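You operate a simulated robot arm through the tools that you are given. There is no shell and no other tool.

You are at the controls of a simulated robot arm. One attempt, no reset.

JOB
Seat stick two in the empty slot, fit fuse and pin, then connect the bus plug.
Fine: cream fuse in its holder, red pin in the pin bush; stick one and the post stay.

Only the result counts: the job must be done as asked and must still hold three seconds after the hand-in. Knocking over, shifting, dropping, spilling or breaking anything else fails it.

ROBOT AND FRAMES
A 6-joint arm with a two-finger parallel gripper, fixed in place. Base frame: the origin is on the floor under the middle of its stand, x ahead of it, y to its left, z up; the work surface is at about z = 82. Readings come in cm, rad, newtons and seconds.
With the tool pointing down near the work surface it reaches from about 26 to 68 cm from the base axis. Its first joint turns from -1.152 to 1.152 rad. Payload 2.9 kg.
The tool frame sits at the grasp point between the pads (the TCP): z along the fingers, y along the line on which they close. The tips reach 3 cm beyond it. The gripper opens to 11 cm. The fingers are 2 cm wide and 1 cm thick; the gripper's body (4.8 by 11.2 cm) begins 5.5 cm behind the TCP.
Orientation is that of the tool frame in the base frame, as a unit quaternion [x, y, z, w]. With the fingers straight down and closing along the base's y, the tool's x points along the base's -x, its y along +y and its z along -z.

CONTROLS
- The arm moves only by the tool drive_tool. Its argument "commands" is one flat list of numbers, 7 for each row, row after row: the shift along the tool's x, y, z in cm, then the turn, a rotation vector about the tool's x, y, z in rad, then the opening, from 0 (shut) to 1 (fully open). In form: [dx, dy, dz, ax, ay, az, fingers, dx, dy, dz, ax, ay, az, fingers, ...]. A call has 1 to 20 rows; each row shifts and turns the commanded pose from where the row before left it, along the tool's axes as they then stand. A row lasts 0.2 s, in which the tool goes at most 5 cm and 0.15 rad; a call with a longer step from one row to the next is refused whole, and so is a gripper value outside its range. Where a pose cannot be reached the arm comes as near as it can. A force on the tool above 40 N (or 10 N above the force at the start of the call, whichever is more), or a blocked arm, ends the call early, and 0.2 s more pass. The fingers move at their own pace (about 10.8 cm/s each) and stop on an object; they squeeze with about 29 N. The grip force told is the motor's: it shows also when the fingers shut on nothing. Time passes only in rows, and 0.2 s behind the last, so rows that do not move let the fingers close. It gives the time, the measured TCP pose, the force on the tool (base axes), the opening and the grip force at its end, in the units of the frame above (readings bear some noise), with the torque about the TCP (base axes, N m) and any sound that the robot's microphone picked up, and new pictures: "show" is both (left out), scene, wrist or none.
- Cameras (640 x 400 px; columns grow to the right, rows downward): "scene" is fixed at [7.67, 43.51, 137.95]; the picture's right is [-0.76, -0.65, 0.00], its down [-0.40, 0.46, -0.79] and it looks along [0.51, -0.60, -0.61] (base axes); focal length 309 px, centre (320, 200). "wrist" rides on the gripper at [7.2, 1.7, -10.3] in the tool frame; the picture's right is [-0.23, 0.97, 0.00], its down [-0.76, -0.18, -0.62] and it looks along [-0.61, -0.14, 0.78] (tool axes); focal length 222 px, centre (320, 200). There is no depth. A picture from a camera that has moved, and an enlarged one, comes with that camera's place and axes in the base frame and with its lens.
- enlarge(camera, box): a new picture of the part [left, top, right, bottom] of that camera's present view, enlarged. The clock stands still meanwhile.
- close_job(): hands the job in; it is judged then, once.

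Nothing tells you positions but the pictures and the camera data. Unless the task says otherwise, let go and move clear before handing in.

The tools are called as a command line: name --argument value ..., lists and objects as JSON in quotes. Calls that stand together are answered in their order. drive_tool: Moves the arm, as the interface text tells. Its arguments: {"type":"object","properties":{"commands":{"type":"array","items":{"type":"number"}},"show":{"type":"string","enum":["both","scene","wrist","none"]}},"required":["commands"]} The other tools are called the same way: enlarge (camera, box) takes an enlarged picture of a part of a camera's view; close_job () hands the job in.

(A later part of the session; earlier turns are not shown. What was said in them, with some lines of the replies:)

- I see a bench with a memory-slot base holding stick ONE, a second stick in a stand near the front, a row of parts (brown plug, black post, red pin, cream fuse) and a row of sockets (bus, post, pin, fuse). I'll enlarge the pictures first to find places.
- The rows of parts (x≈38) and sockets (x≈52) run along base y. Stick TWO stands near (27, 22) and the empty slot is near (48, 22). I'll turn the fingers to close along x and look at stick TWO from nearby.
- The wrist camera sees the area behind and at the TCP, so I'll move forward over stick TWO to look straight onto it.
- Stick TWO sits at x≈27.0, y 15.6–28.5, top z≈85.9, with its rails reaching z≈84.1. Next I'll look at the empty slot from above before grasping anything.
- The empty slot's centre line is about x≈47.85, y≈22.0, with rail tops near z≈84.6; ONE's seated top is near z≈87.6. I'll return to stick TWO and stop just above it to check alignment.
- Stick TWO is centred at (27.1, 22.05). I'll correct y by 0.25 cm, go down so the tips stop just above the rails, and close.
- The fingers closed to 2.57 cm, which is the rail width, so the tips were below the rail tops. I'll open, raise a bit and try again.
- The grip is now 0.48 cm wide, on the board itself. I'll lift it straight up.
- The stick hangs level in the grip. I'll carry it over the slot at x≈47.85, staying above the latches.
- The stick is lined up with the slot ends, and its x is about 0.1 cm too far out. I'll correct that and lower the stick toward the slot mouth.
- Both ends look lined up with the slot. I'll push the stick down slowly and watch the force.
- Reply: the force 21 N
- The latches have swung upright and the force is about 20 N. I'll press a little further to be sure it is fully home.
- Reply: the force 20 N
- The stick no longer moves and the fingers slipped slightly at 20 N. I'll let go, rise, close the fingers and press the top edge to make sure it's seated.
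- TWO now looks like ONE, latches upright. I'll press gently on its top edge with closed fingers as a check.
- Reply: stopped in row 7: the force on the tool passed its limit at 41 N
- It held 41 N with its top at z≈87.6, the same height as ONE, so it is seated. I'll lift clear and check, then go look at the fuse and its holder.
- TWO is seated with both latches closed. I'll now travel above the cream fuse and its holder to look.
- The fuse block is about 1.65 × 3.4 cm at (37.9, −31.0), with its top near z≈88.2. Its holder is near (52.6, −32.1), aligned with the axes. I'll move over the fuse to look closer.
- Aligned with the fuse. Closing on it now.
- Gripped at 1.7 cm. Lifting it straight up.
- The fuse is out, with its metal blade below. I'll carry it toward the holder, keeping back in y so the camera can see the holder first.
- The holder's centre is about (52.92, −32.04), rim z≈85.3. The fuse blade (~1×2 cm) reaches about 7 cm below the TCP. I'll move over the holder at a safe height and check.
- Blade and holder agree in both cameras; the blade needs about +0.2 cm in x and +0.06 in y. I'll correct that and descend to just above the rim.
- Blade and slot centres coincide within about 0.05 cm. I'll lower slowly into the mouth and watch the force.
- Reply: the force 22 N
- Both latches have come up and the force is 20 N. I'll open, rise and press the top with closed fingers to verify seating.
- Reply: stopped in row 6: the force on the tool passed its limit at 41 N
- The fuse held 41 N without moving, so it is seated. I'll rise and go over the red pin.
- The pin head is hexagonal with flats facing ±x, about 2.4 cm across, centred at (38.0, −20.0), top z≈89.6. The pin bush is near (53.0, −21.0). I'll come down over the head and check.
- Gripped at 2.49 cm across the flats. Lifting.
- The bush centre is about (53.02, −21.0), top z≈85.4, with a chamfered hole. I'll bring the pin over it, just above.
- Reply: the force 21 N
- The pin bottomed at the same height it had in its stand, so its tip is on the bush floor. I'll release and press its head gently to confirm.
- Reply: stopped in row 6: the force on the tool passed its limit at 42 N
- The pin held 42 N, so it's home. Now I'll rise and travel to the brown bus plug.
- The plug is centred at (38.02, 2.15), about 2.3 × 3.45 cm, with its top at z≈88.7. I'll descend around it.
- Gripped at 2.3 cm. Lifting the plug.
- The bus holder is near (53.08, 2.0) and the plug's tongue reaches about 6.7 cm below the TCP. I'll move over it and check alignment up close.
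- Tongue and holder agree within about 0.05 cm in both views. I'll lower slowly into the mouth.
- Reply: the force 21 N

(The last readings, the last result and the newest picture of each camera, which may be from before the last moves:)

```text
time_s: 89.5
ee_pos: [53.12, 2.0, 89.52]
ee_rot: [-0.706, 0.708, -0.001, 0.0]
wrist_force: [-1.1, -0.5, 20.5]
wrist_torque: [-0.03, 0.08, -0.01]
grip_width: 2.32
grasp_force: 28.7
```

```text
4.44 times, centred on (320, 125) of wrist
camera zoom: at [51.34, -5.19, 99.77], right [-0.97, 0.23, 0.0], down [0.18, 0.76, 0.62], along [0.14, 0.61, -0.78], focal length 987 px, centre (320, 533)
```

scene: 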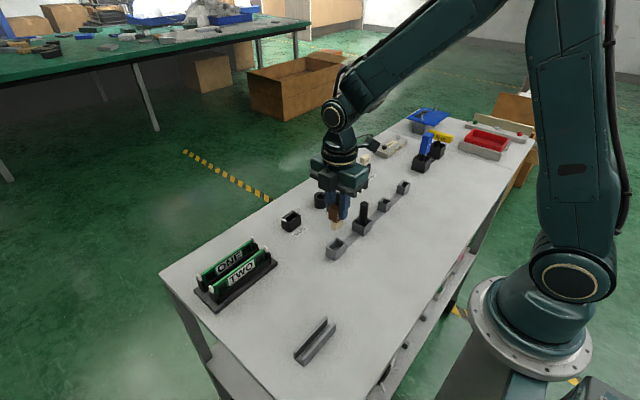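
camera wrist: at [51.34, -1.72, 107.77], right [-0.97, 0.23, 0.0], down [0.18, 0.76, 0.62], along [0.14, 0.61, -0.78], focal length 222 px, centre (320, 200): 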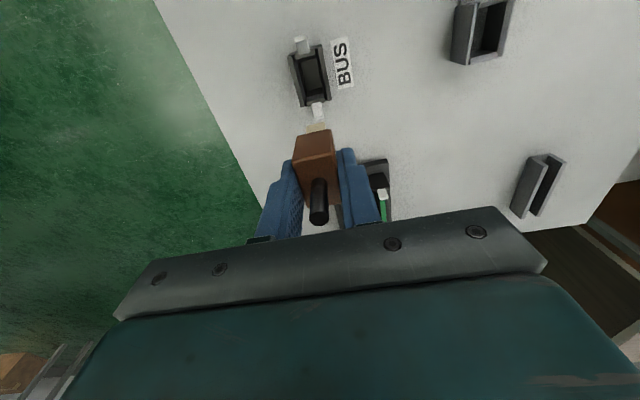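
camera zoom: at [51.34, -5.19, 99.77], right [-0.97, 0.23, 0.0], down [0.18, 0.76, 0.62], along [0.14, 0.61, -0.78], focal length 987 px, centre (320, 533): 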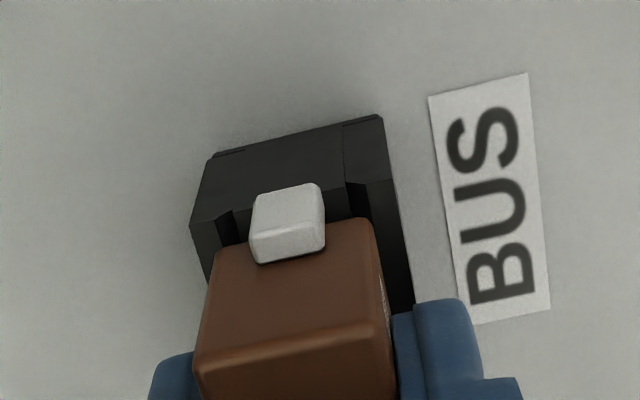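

Both latches came up at 20 N. I'll press a touch more while gripping, then let go and rise, keeping the fingers clear of the rod.

drive_tool --commands '[0, 0, 0.1, 0, 0, 0, 0, 0, 0, 0, 0, 0, 0, 0, 0, 0, -0.1, 0, 0, 0, 0.1, 0, 0, 0, 0, 0, 0, 0.3, 0, 0, 0, 0, 0, 0, 0.45, 0, 0, 0, 0, 0, 0, 0.45, 0, 0, -1, 0, 0, 0, 0.45, 0, 0, -2, 0, 0, 0, 0.45, 0, 0, -3, 0, 0, 0, 0.45, 0, 0, -3, 0, 0, 0, 0.45, 0, 0, 0, 0, 0, 0, 0.45]'

enlarge --camera "scene" --box '[275, 185, 315, 235]'

enlarge --camera "wrist" --box '[250, 60, 390, 180]'

```text
time_s: 91.9
ee_pos: [53.22, 1.87, 98.26]
ee_rot: [-0.707, 0.707, 0.0, -0.002]
wrist_force: [1.0, -0.6, 0.3]
wrist_torque: [-0.01, 0.03, 0.04]
grip_width: 4.97
grasp_force: 0.1
camera wrist: at [51.53, -5.37, 108.55], right [-0.97, 0.23, 0.0], down [0.18, 0.76, 0.62], along [0.14, 0.61, -0.78], focal length 222 px, centre (320, 200)
```

scene: 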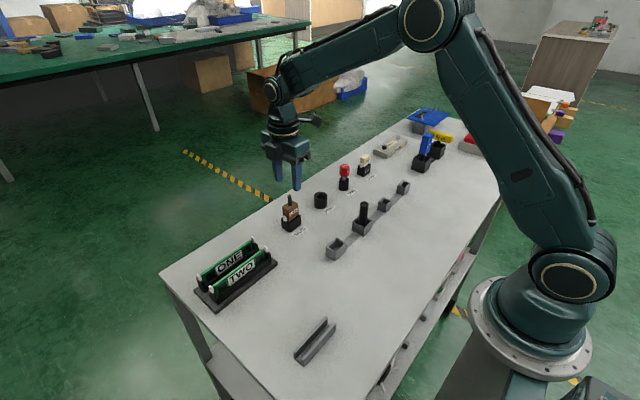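
wrist: 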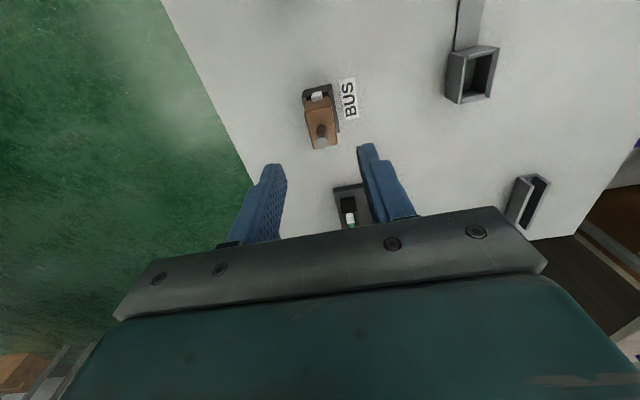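

```text
8.00 times, centred on (295, 210) of scene
camera zoom: at [7.67, 43.51, 137.95], right [-0.76, -0.65, 0.0], down [-0.4, 0.46, -0.79], along [0.51, -0.6, -0.61], focal length 2469 px, centre (520, 120)
```

zoom: 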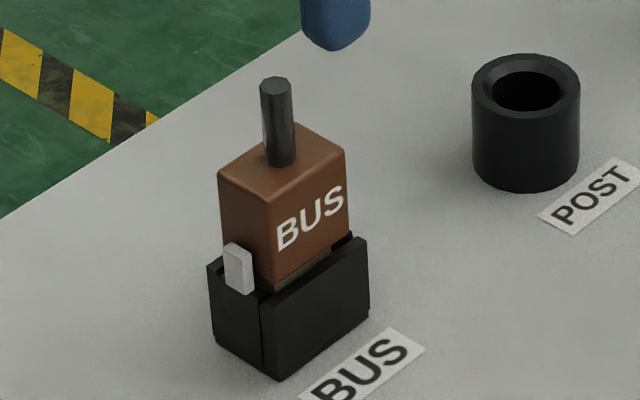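

```text
3.33 times, centred on (320, 120) of wrist
camera zoom: at [51.53, -5.37, 108.55], right [-0.97, 0.23, 0.0], down [0.18, 0.76, 0.62], along [0.14, 0.61, -0.78], focal length 740 px, centre (320, 467)
```

zoom: 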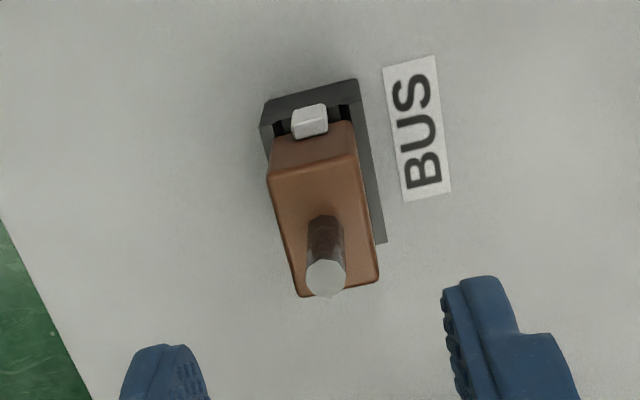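

The plug is in with both latches up. To be sure it's fully home, I'll straddle the rod with slightly open fingers and press the plug's shoulders. First I'll align above it.

drive_tool --commands '[-0.15, 0.14, 1.0, 0, 0, 0, 0.2, 0, 0, 1.0, 0, 0, 0, 0.145, 0, 0, 0.6, 0, 0, 0, 0.145, 0, 0, 0, 0, 0, 0, 0.145, 0, 0, 0, 0, 0, 0, 0.145]' --show "none"

enlarge --camera "wrist" --box '[250, 80, 390, 200]'

enlarge --camera "scene" --box '[265, 165, 325, 235]'

```text
time_s: 93.1
ee_pos: [52.89, 2.35, 95.68]
ee_rot: [-0.706, 0.708, -0.001, -0.001]
wrist_force: [-0.4, 0.3, 0.4]
wrist_torque: [-0.02, 0.0, 0.01]
grip_width: 1.62
grasp_force: 0.0
```

```text
3.33 times, centred on (320, 140) of wrist
camera zoom: at [51.27, -5.01, 106.0], right [-0.97, 0.23, 0.0], down [0.18, 0.76, 0.62], along [0.14, 0.61, -0.78], focal length 740 px, centre (320, 400)
```

zoom: 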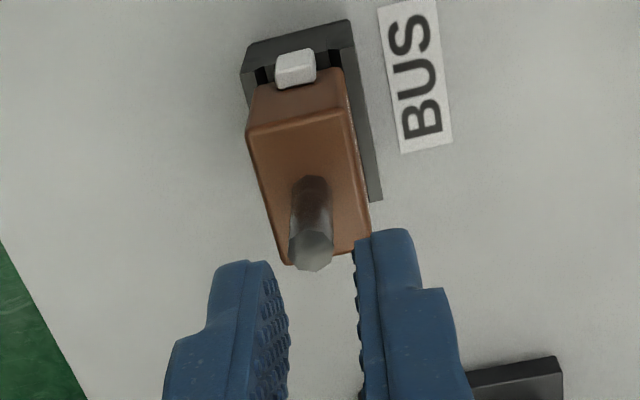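

```text
5.71 times, centred on (295, 200) of scene
camera zoom: at [7.67, 43.51, 137.95], right [-0.76, -0.65, 0.0], down [-0.4, 0.46, -0.79], along [0.51, -0.6, -0.61], focal length 1764 px, centre (463, 200)
```

zoom: 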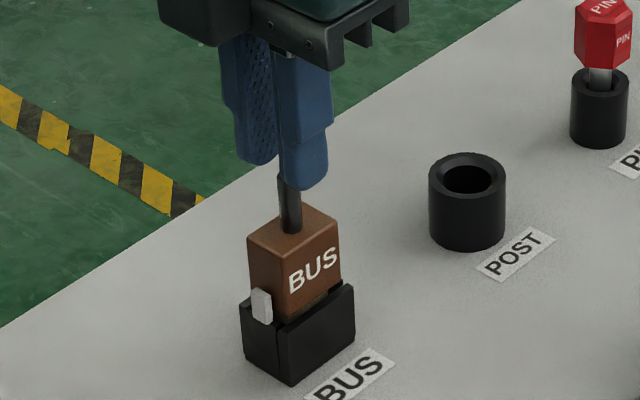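

drive_tool --commands '[0.1, -0.13, 0, 0, 0, 0, 0.145, 0, 0, 0, 0, 0, 0, 0.145, 0, 0, 0, 0, 0, 0, 0.145]' --show "none"

enlarge --camera "wrist" --box '[280, 120, 360, 200]'

```text
time_s: 93.9
ee_pos: [53.07, 1.98, 95.81]
ee_rot: [-0.706, 0.708, 0.0, -0.002]
wrist_force: [-0.1, 0.6, -1.3]
wrist_torque: [0.01, 0.0, -0.04]
grip_width: 1.58
grasp_force: 0.0
```

```text
5.00 times, centred on (320, 160) of wrist
camera zoom: at [51.34, -5.13, 106.08], right [-0.97, 0.23, 0.0], down [0.18, 0.76, 0.62], along [0.14, 0.61, -0.78], focal length 1111 px, centre (320, 400)
```

zoom: 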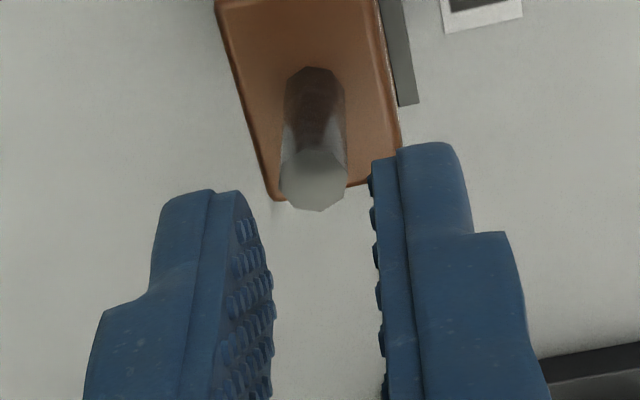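

The fingers straddle the rod with clearance. Descending to press the plug's shoulders.

drive_tool --commands '[0, -0.05, 0.7, 0, 0, 0, 0.145, 0, 0, 0.8, 0, 0, 0, 0.145, 0, 0, 0.8, 0, 0, 0, 0.145, 0, 0, 0.6, 0, 0, 0, 0.145, 0, 0, 0, 0, 0, 0, 0.145]' --show "none"

enlarge --camera "wrist" --box '[280, 120, 360, 200]'

enlarge --camera "scene" --box '[275, 185, 315, 235]'

```text
time_s: 95.1
ee_pos: [53.15, 2.19, 92.84]
ee_rot: [-0.707, 0.707, -0.001, -0.001]
wrist_force: [-0.7, 0.7, 0.6]
wrist_torque: [-0.03, 0.01, 0.0]
grip_width: 1.6
grasp_force: 0.0
```

```text
5.00 times, centred on (320, 160) of wrist
camera zoom: at [51.33, -5.13, 103.15], right [-0.97, 0.23, 0.0], down [0.18, 0.76, 0.62], along [0.14, 0.61, -0.78], focal length 1111 px, centre (320, 400)
```

zoom: 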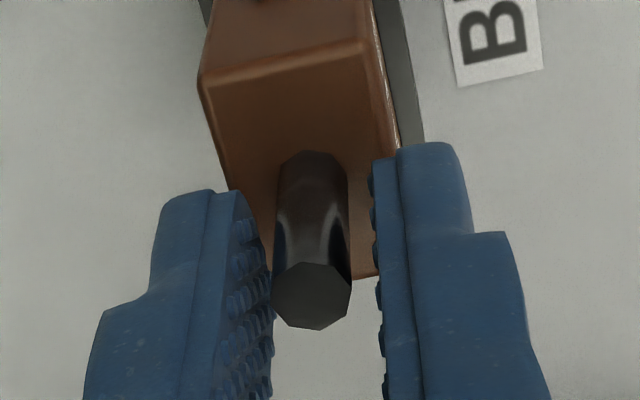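

```text
8.00 times, centred on (295, 210) of scene
camera zoom: at [7.67, 43.51, 137.95], right [-0.76, -0.65, 0.0], down [-0.4, 0.46, -0.79], along [0.51, -0.6, -0.61], focal length 2469 px, centre (520, 120)
```

zoom: 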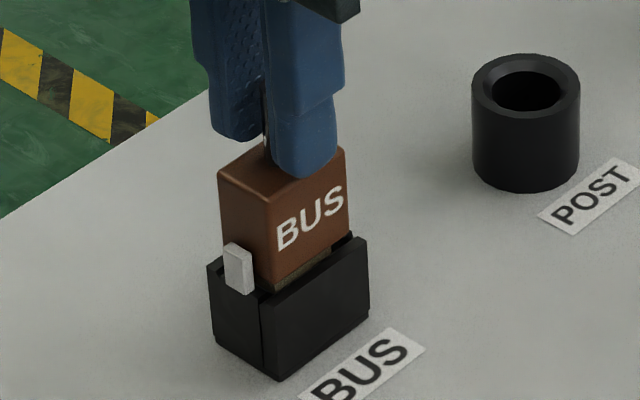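

drive_tool --commands '[0, -0.09, 0, 0, 0, 0, 0.15, 0, 0, 0.4, 0, 0, 0, 0.15, 0, 0, 0.3, 0, 0, 0, 0.15, 0, 0, 0.1, 0, 0, 0, 0.15, 0, 0, 0.1, 0, 0, 0, 0.15, 0, 0, 0.1, 0, 0, 0, 0.15, 0, 0, 0.1, 0, 0, 0, 0.15, 0, 0, 0.1, 0, 0, 0, 0.15, 0, 0, 0.1, 0, 0, 0, 0.15]' --show "none"

enlarge --camera "scene" --box '[275, 185, 315, 235]'

enlarge --camera "wrist" --box '[280, 120, 360, 200]'

```text
time_s: 96.4
ee_pos: [53.2, 2.16, 92.18]
ee_rot: [-0.706, 0.708, -0.001, 0.0]
wrist_force: [-5.8, -0.9, 6.4]
wrist_torque: [-0.05, 0.14, 0.02]
grip_width: 1.77
grasp_force: 1.0
stopped in row 6: the force on the tool passed its limit at 43 N (the readings are from after the stop); the commanded pose is now the measured one
```

```text
8.00 times, centred on (295, 210) of scene
camera zoom: at [7.65, 43.51, 137.95], right [-0.76, -0.65, 0.0], down [-0.4, 0.46, -0.79], along [0.51, -0.6, -0.61], focal length 2469 px, centre (520, 120)
```

zoom: 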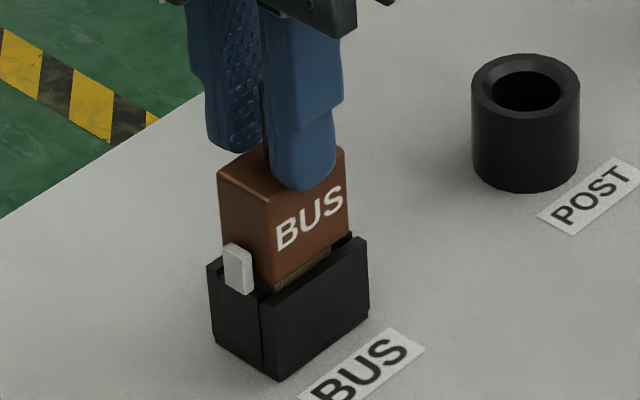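

```text
5.00 times, centred on (320, 160) of wrist
camera zoom: at [51.45, -5.14, 102.57], right [-0.97, 0.23, 0.0], down [0.18, 0.76, 0.62], along [0.14, 0.61, -0.78], focal length 1111 px, centre (320, 400)
```

zoom: 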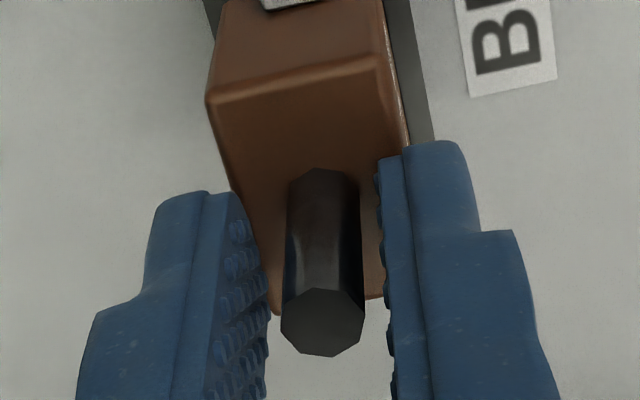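

It held 43 N without moving. I'll rise straight up, go clear and inspect everything once more.

drive_tool --commands '[0, 0, -0.5, 0, 0, 0, 0.16, 0, 0, -1, 0, 0, 0, 0.2, 0, 0, -2, 0, 0, 0, 0.2, 0, 0, -3, 0, 0, 0, 0.2, 0, 0, -4, 0, 0, 0, 0.2, 0, 4, -2, 0, 0, 0, 0.3, 0, 4, 0, 0, 0, 0, 0.3, 0, 4, 0, 0, 0, 0, 0.3, 0, 0, 0, 0, 0, 0, 0.3, 0, 0, 0, 0, 0, 0, 0.3]'

enlarge --camera "scene" --box '[180, 180, 320, 310]'

enlarge --camera "scene" --box '[310, 140, 430, 250]'

enlarge --camera "scene" --box '[375, 95, 535, 195]'

```text
time_s: 98.6
ee_pos: [41.0, 2.25, 104.86]
ee_rot: [-0.706, 0.708, -0.001, 0.001]
wrist_force: [-0.4, 0.3, 0.9]
wrist_torque: [-0.02, -0.02, 0.01]
grip_width: 3.29
grasp_force: 0.1
camera wrist: at [39.25, -5.04, 115.14], right [-0.97, 0.23, 0.0], down [0.18, 0.76, 0.62], along [0.14, 0.61, -0.78], focal length 222 px, centre (320, 200)
```

scene: 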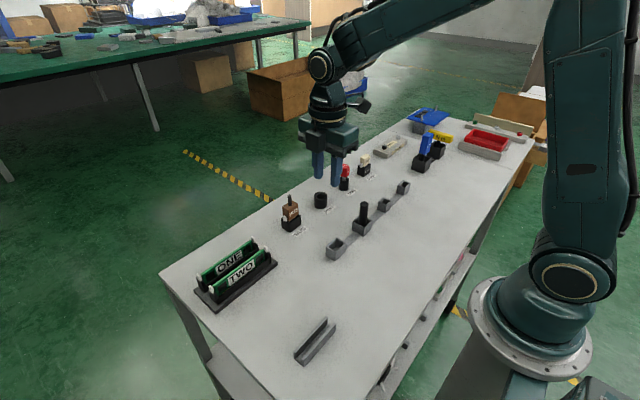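
wrist: 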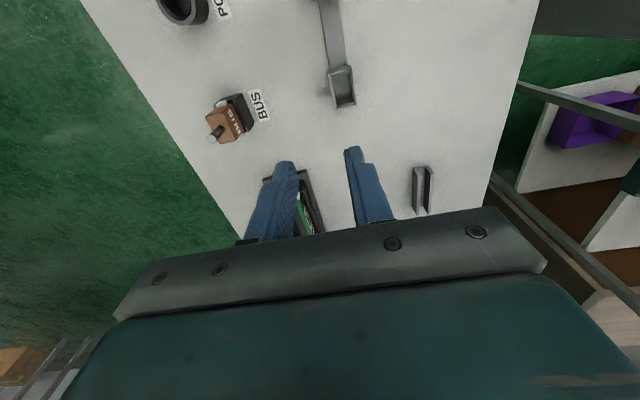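

```text
3.08 times, centred on (250, 245) of scene
camera zoom: at [7.67, 43.51, 137.95], right [-0.76, -0.65, 0.0], down [-0.4, 0.46, -0.79], along [0.51, -0.6, -0.61], focal length 950 px, centre (535, 62)
```

zoom: 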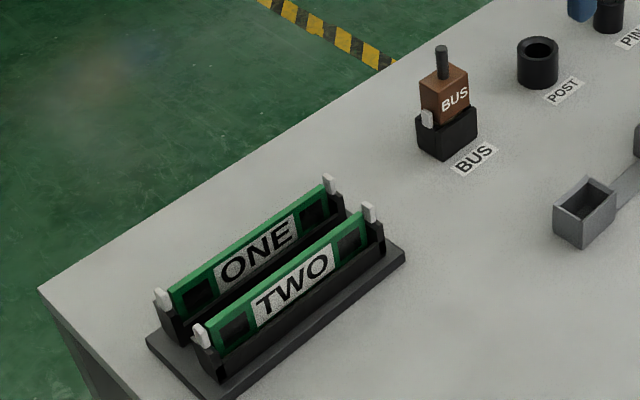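

```text
3.64 times, centred on (370, 195) of scene
camera zoom: at [7.67, 43.51, 137.95], right [-0.76, -0.65, 0.0], down [-0.4, 0.46, -0.79], along [0.51, -0.6, -0.61], focal length 1122 px, centre (138, 218)
```

zoom: 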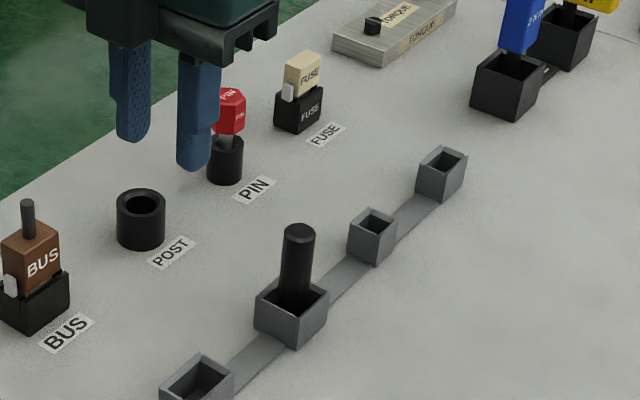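

```text
4.00 times, centred on (455, 145) of scene
camera zoom: at [7.67, 43.51, 137.95], right [-0.76, -0.65, 0.0], down [-0.4, 0.46, -0.79], along [0.51, -0.6, -0.61], focal length 1235 px, centre (-220, 420)
```

zoom: 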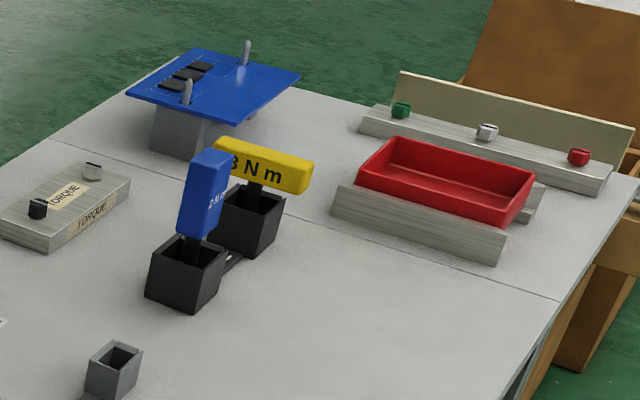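

enlarge --camera "scene" --box '[325, 145, 385, 200]'

enlarge --camera "wrist" --box '[195, 80, 285, 150]'

enlarge --camera "scene" --box '[340, 195, 380, 245]'

```text
7.27 times, centred on (355, 172) of scene
camera zoom: at [7.67, 43.51, 137.95], right [-0.76, -0.65, 0.0], down [-0.4, 0.46, -0.79], along [0.51, -0.6, -0.61], focal length 2245 px, centre (66, 400)
```

zoom: 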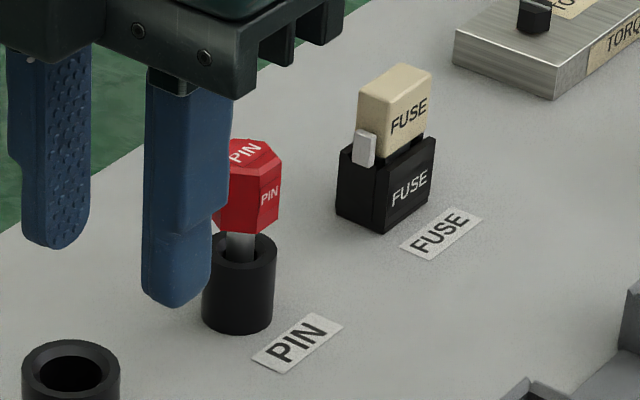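

```text
5.71 times, centred on (240, 115) of wrist
camera zoom: at [39.25, -5.04, 115.14], right [-0.97, 0.23, 0.0], down [0.18, 0.76, 0.62], along [0.14, 0.61, -0.78], focal length 1269 px, centre (777, 686)
```

zoom: 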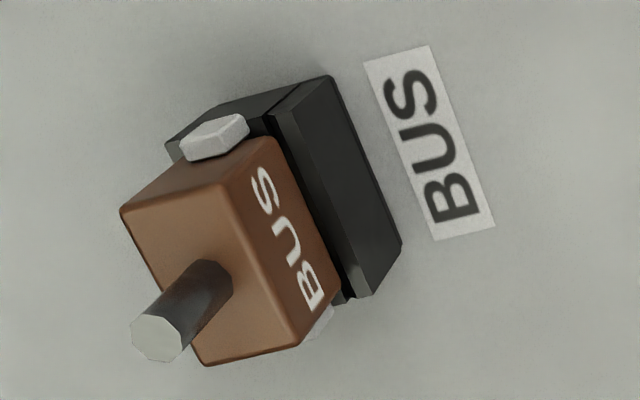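

```text
8.00 times, centred on (360, 220) of scene
camera zoom: at [7.67, 43.51, 137.95], right [-0.76, -0.65, 0.0], down [-0.4, 0.46, -0.79], along [0.51, -0.6, -0.61], focal length 2469 px, centre (0, 40)
```

zoom: 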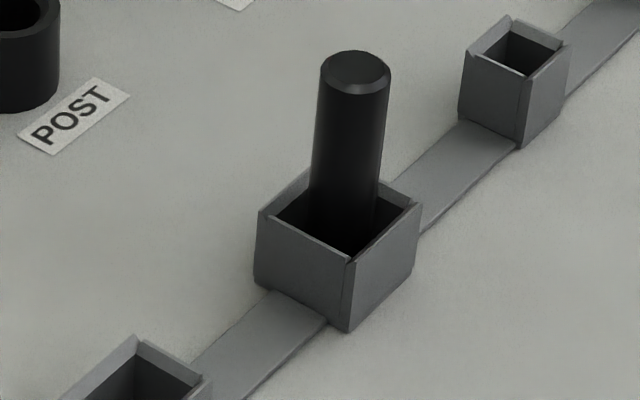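

Everything is in place: stick TWO is seated beside ONE, the fuse and bus plug sit in their holders with the latches up, and the red pin is in its bush. The post and stick ONE are untouched and the arm is clear, so I'm handing in.

close_job

```text
The job is handed in.
```

The job is handed in. All four parts are in their places, fitted in the order you gave:

- **Stick two:** it sits in the empty slot beside stick one, at the same height, with both latches closed.
- **Fuse:** the cream fuse is in its holder with the latches up.
- **Pin:** the red pin rests on the floor of the pin bush. About 1.7 cm of shaft shows below the head because the shaft is longer than the bush is deep.
- **Bus plug:** it went in last and both its latches are up.

After fitting each part I pressed it with just over 40 N, and none of them moved. Stick one and the post stayed where they were, and I saw nothing else shifted. The microphone picked up no clicks, so I judged seating by the latches, the heights and those presses. The arm had let go and moved clear before I handed in.
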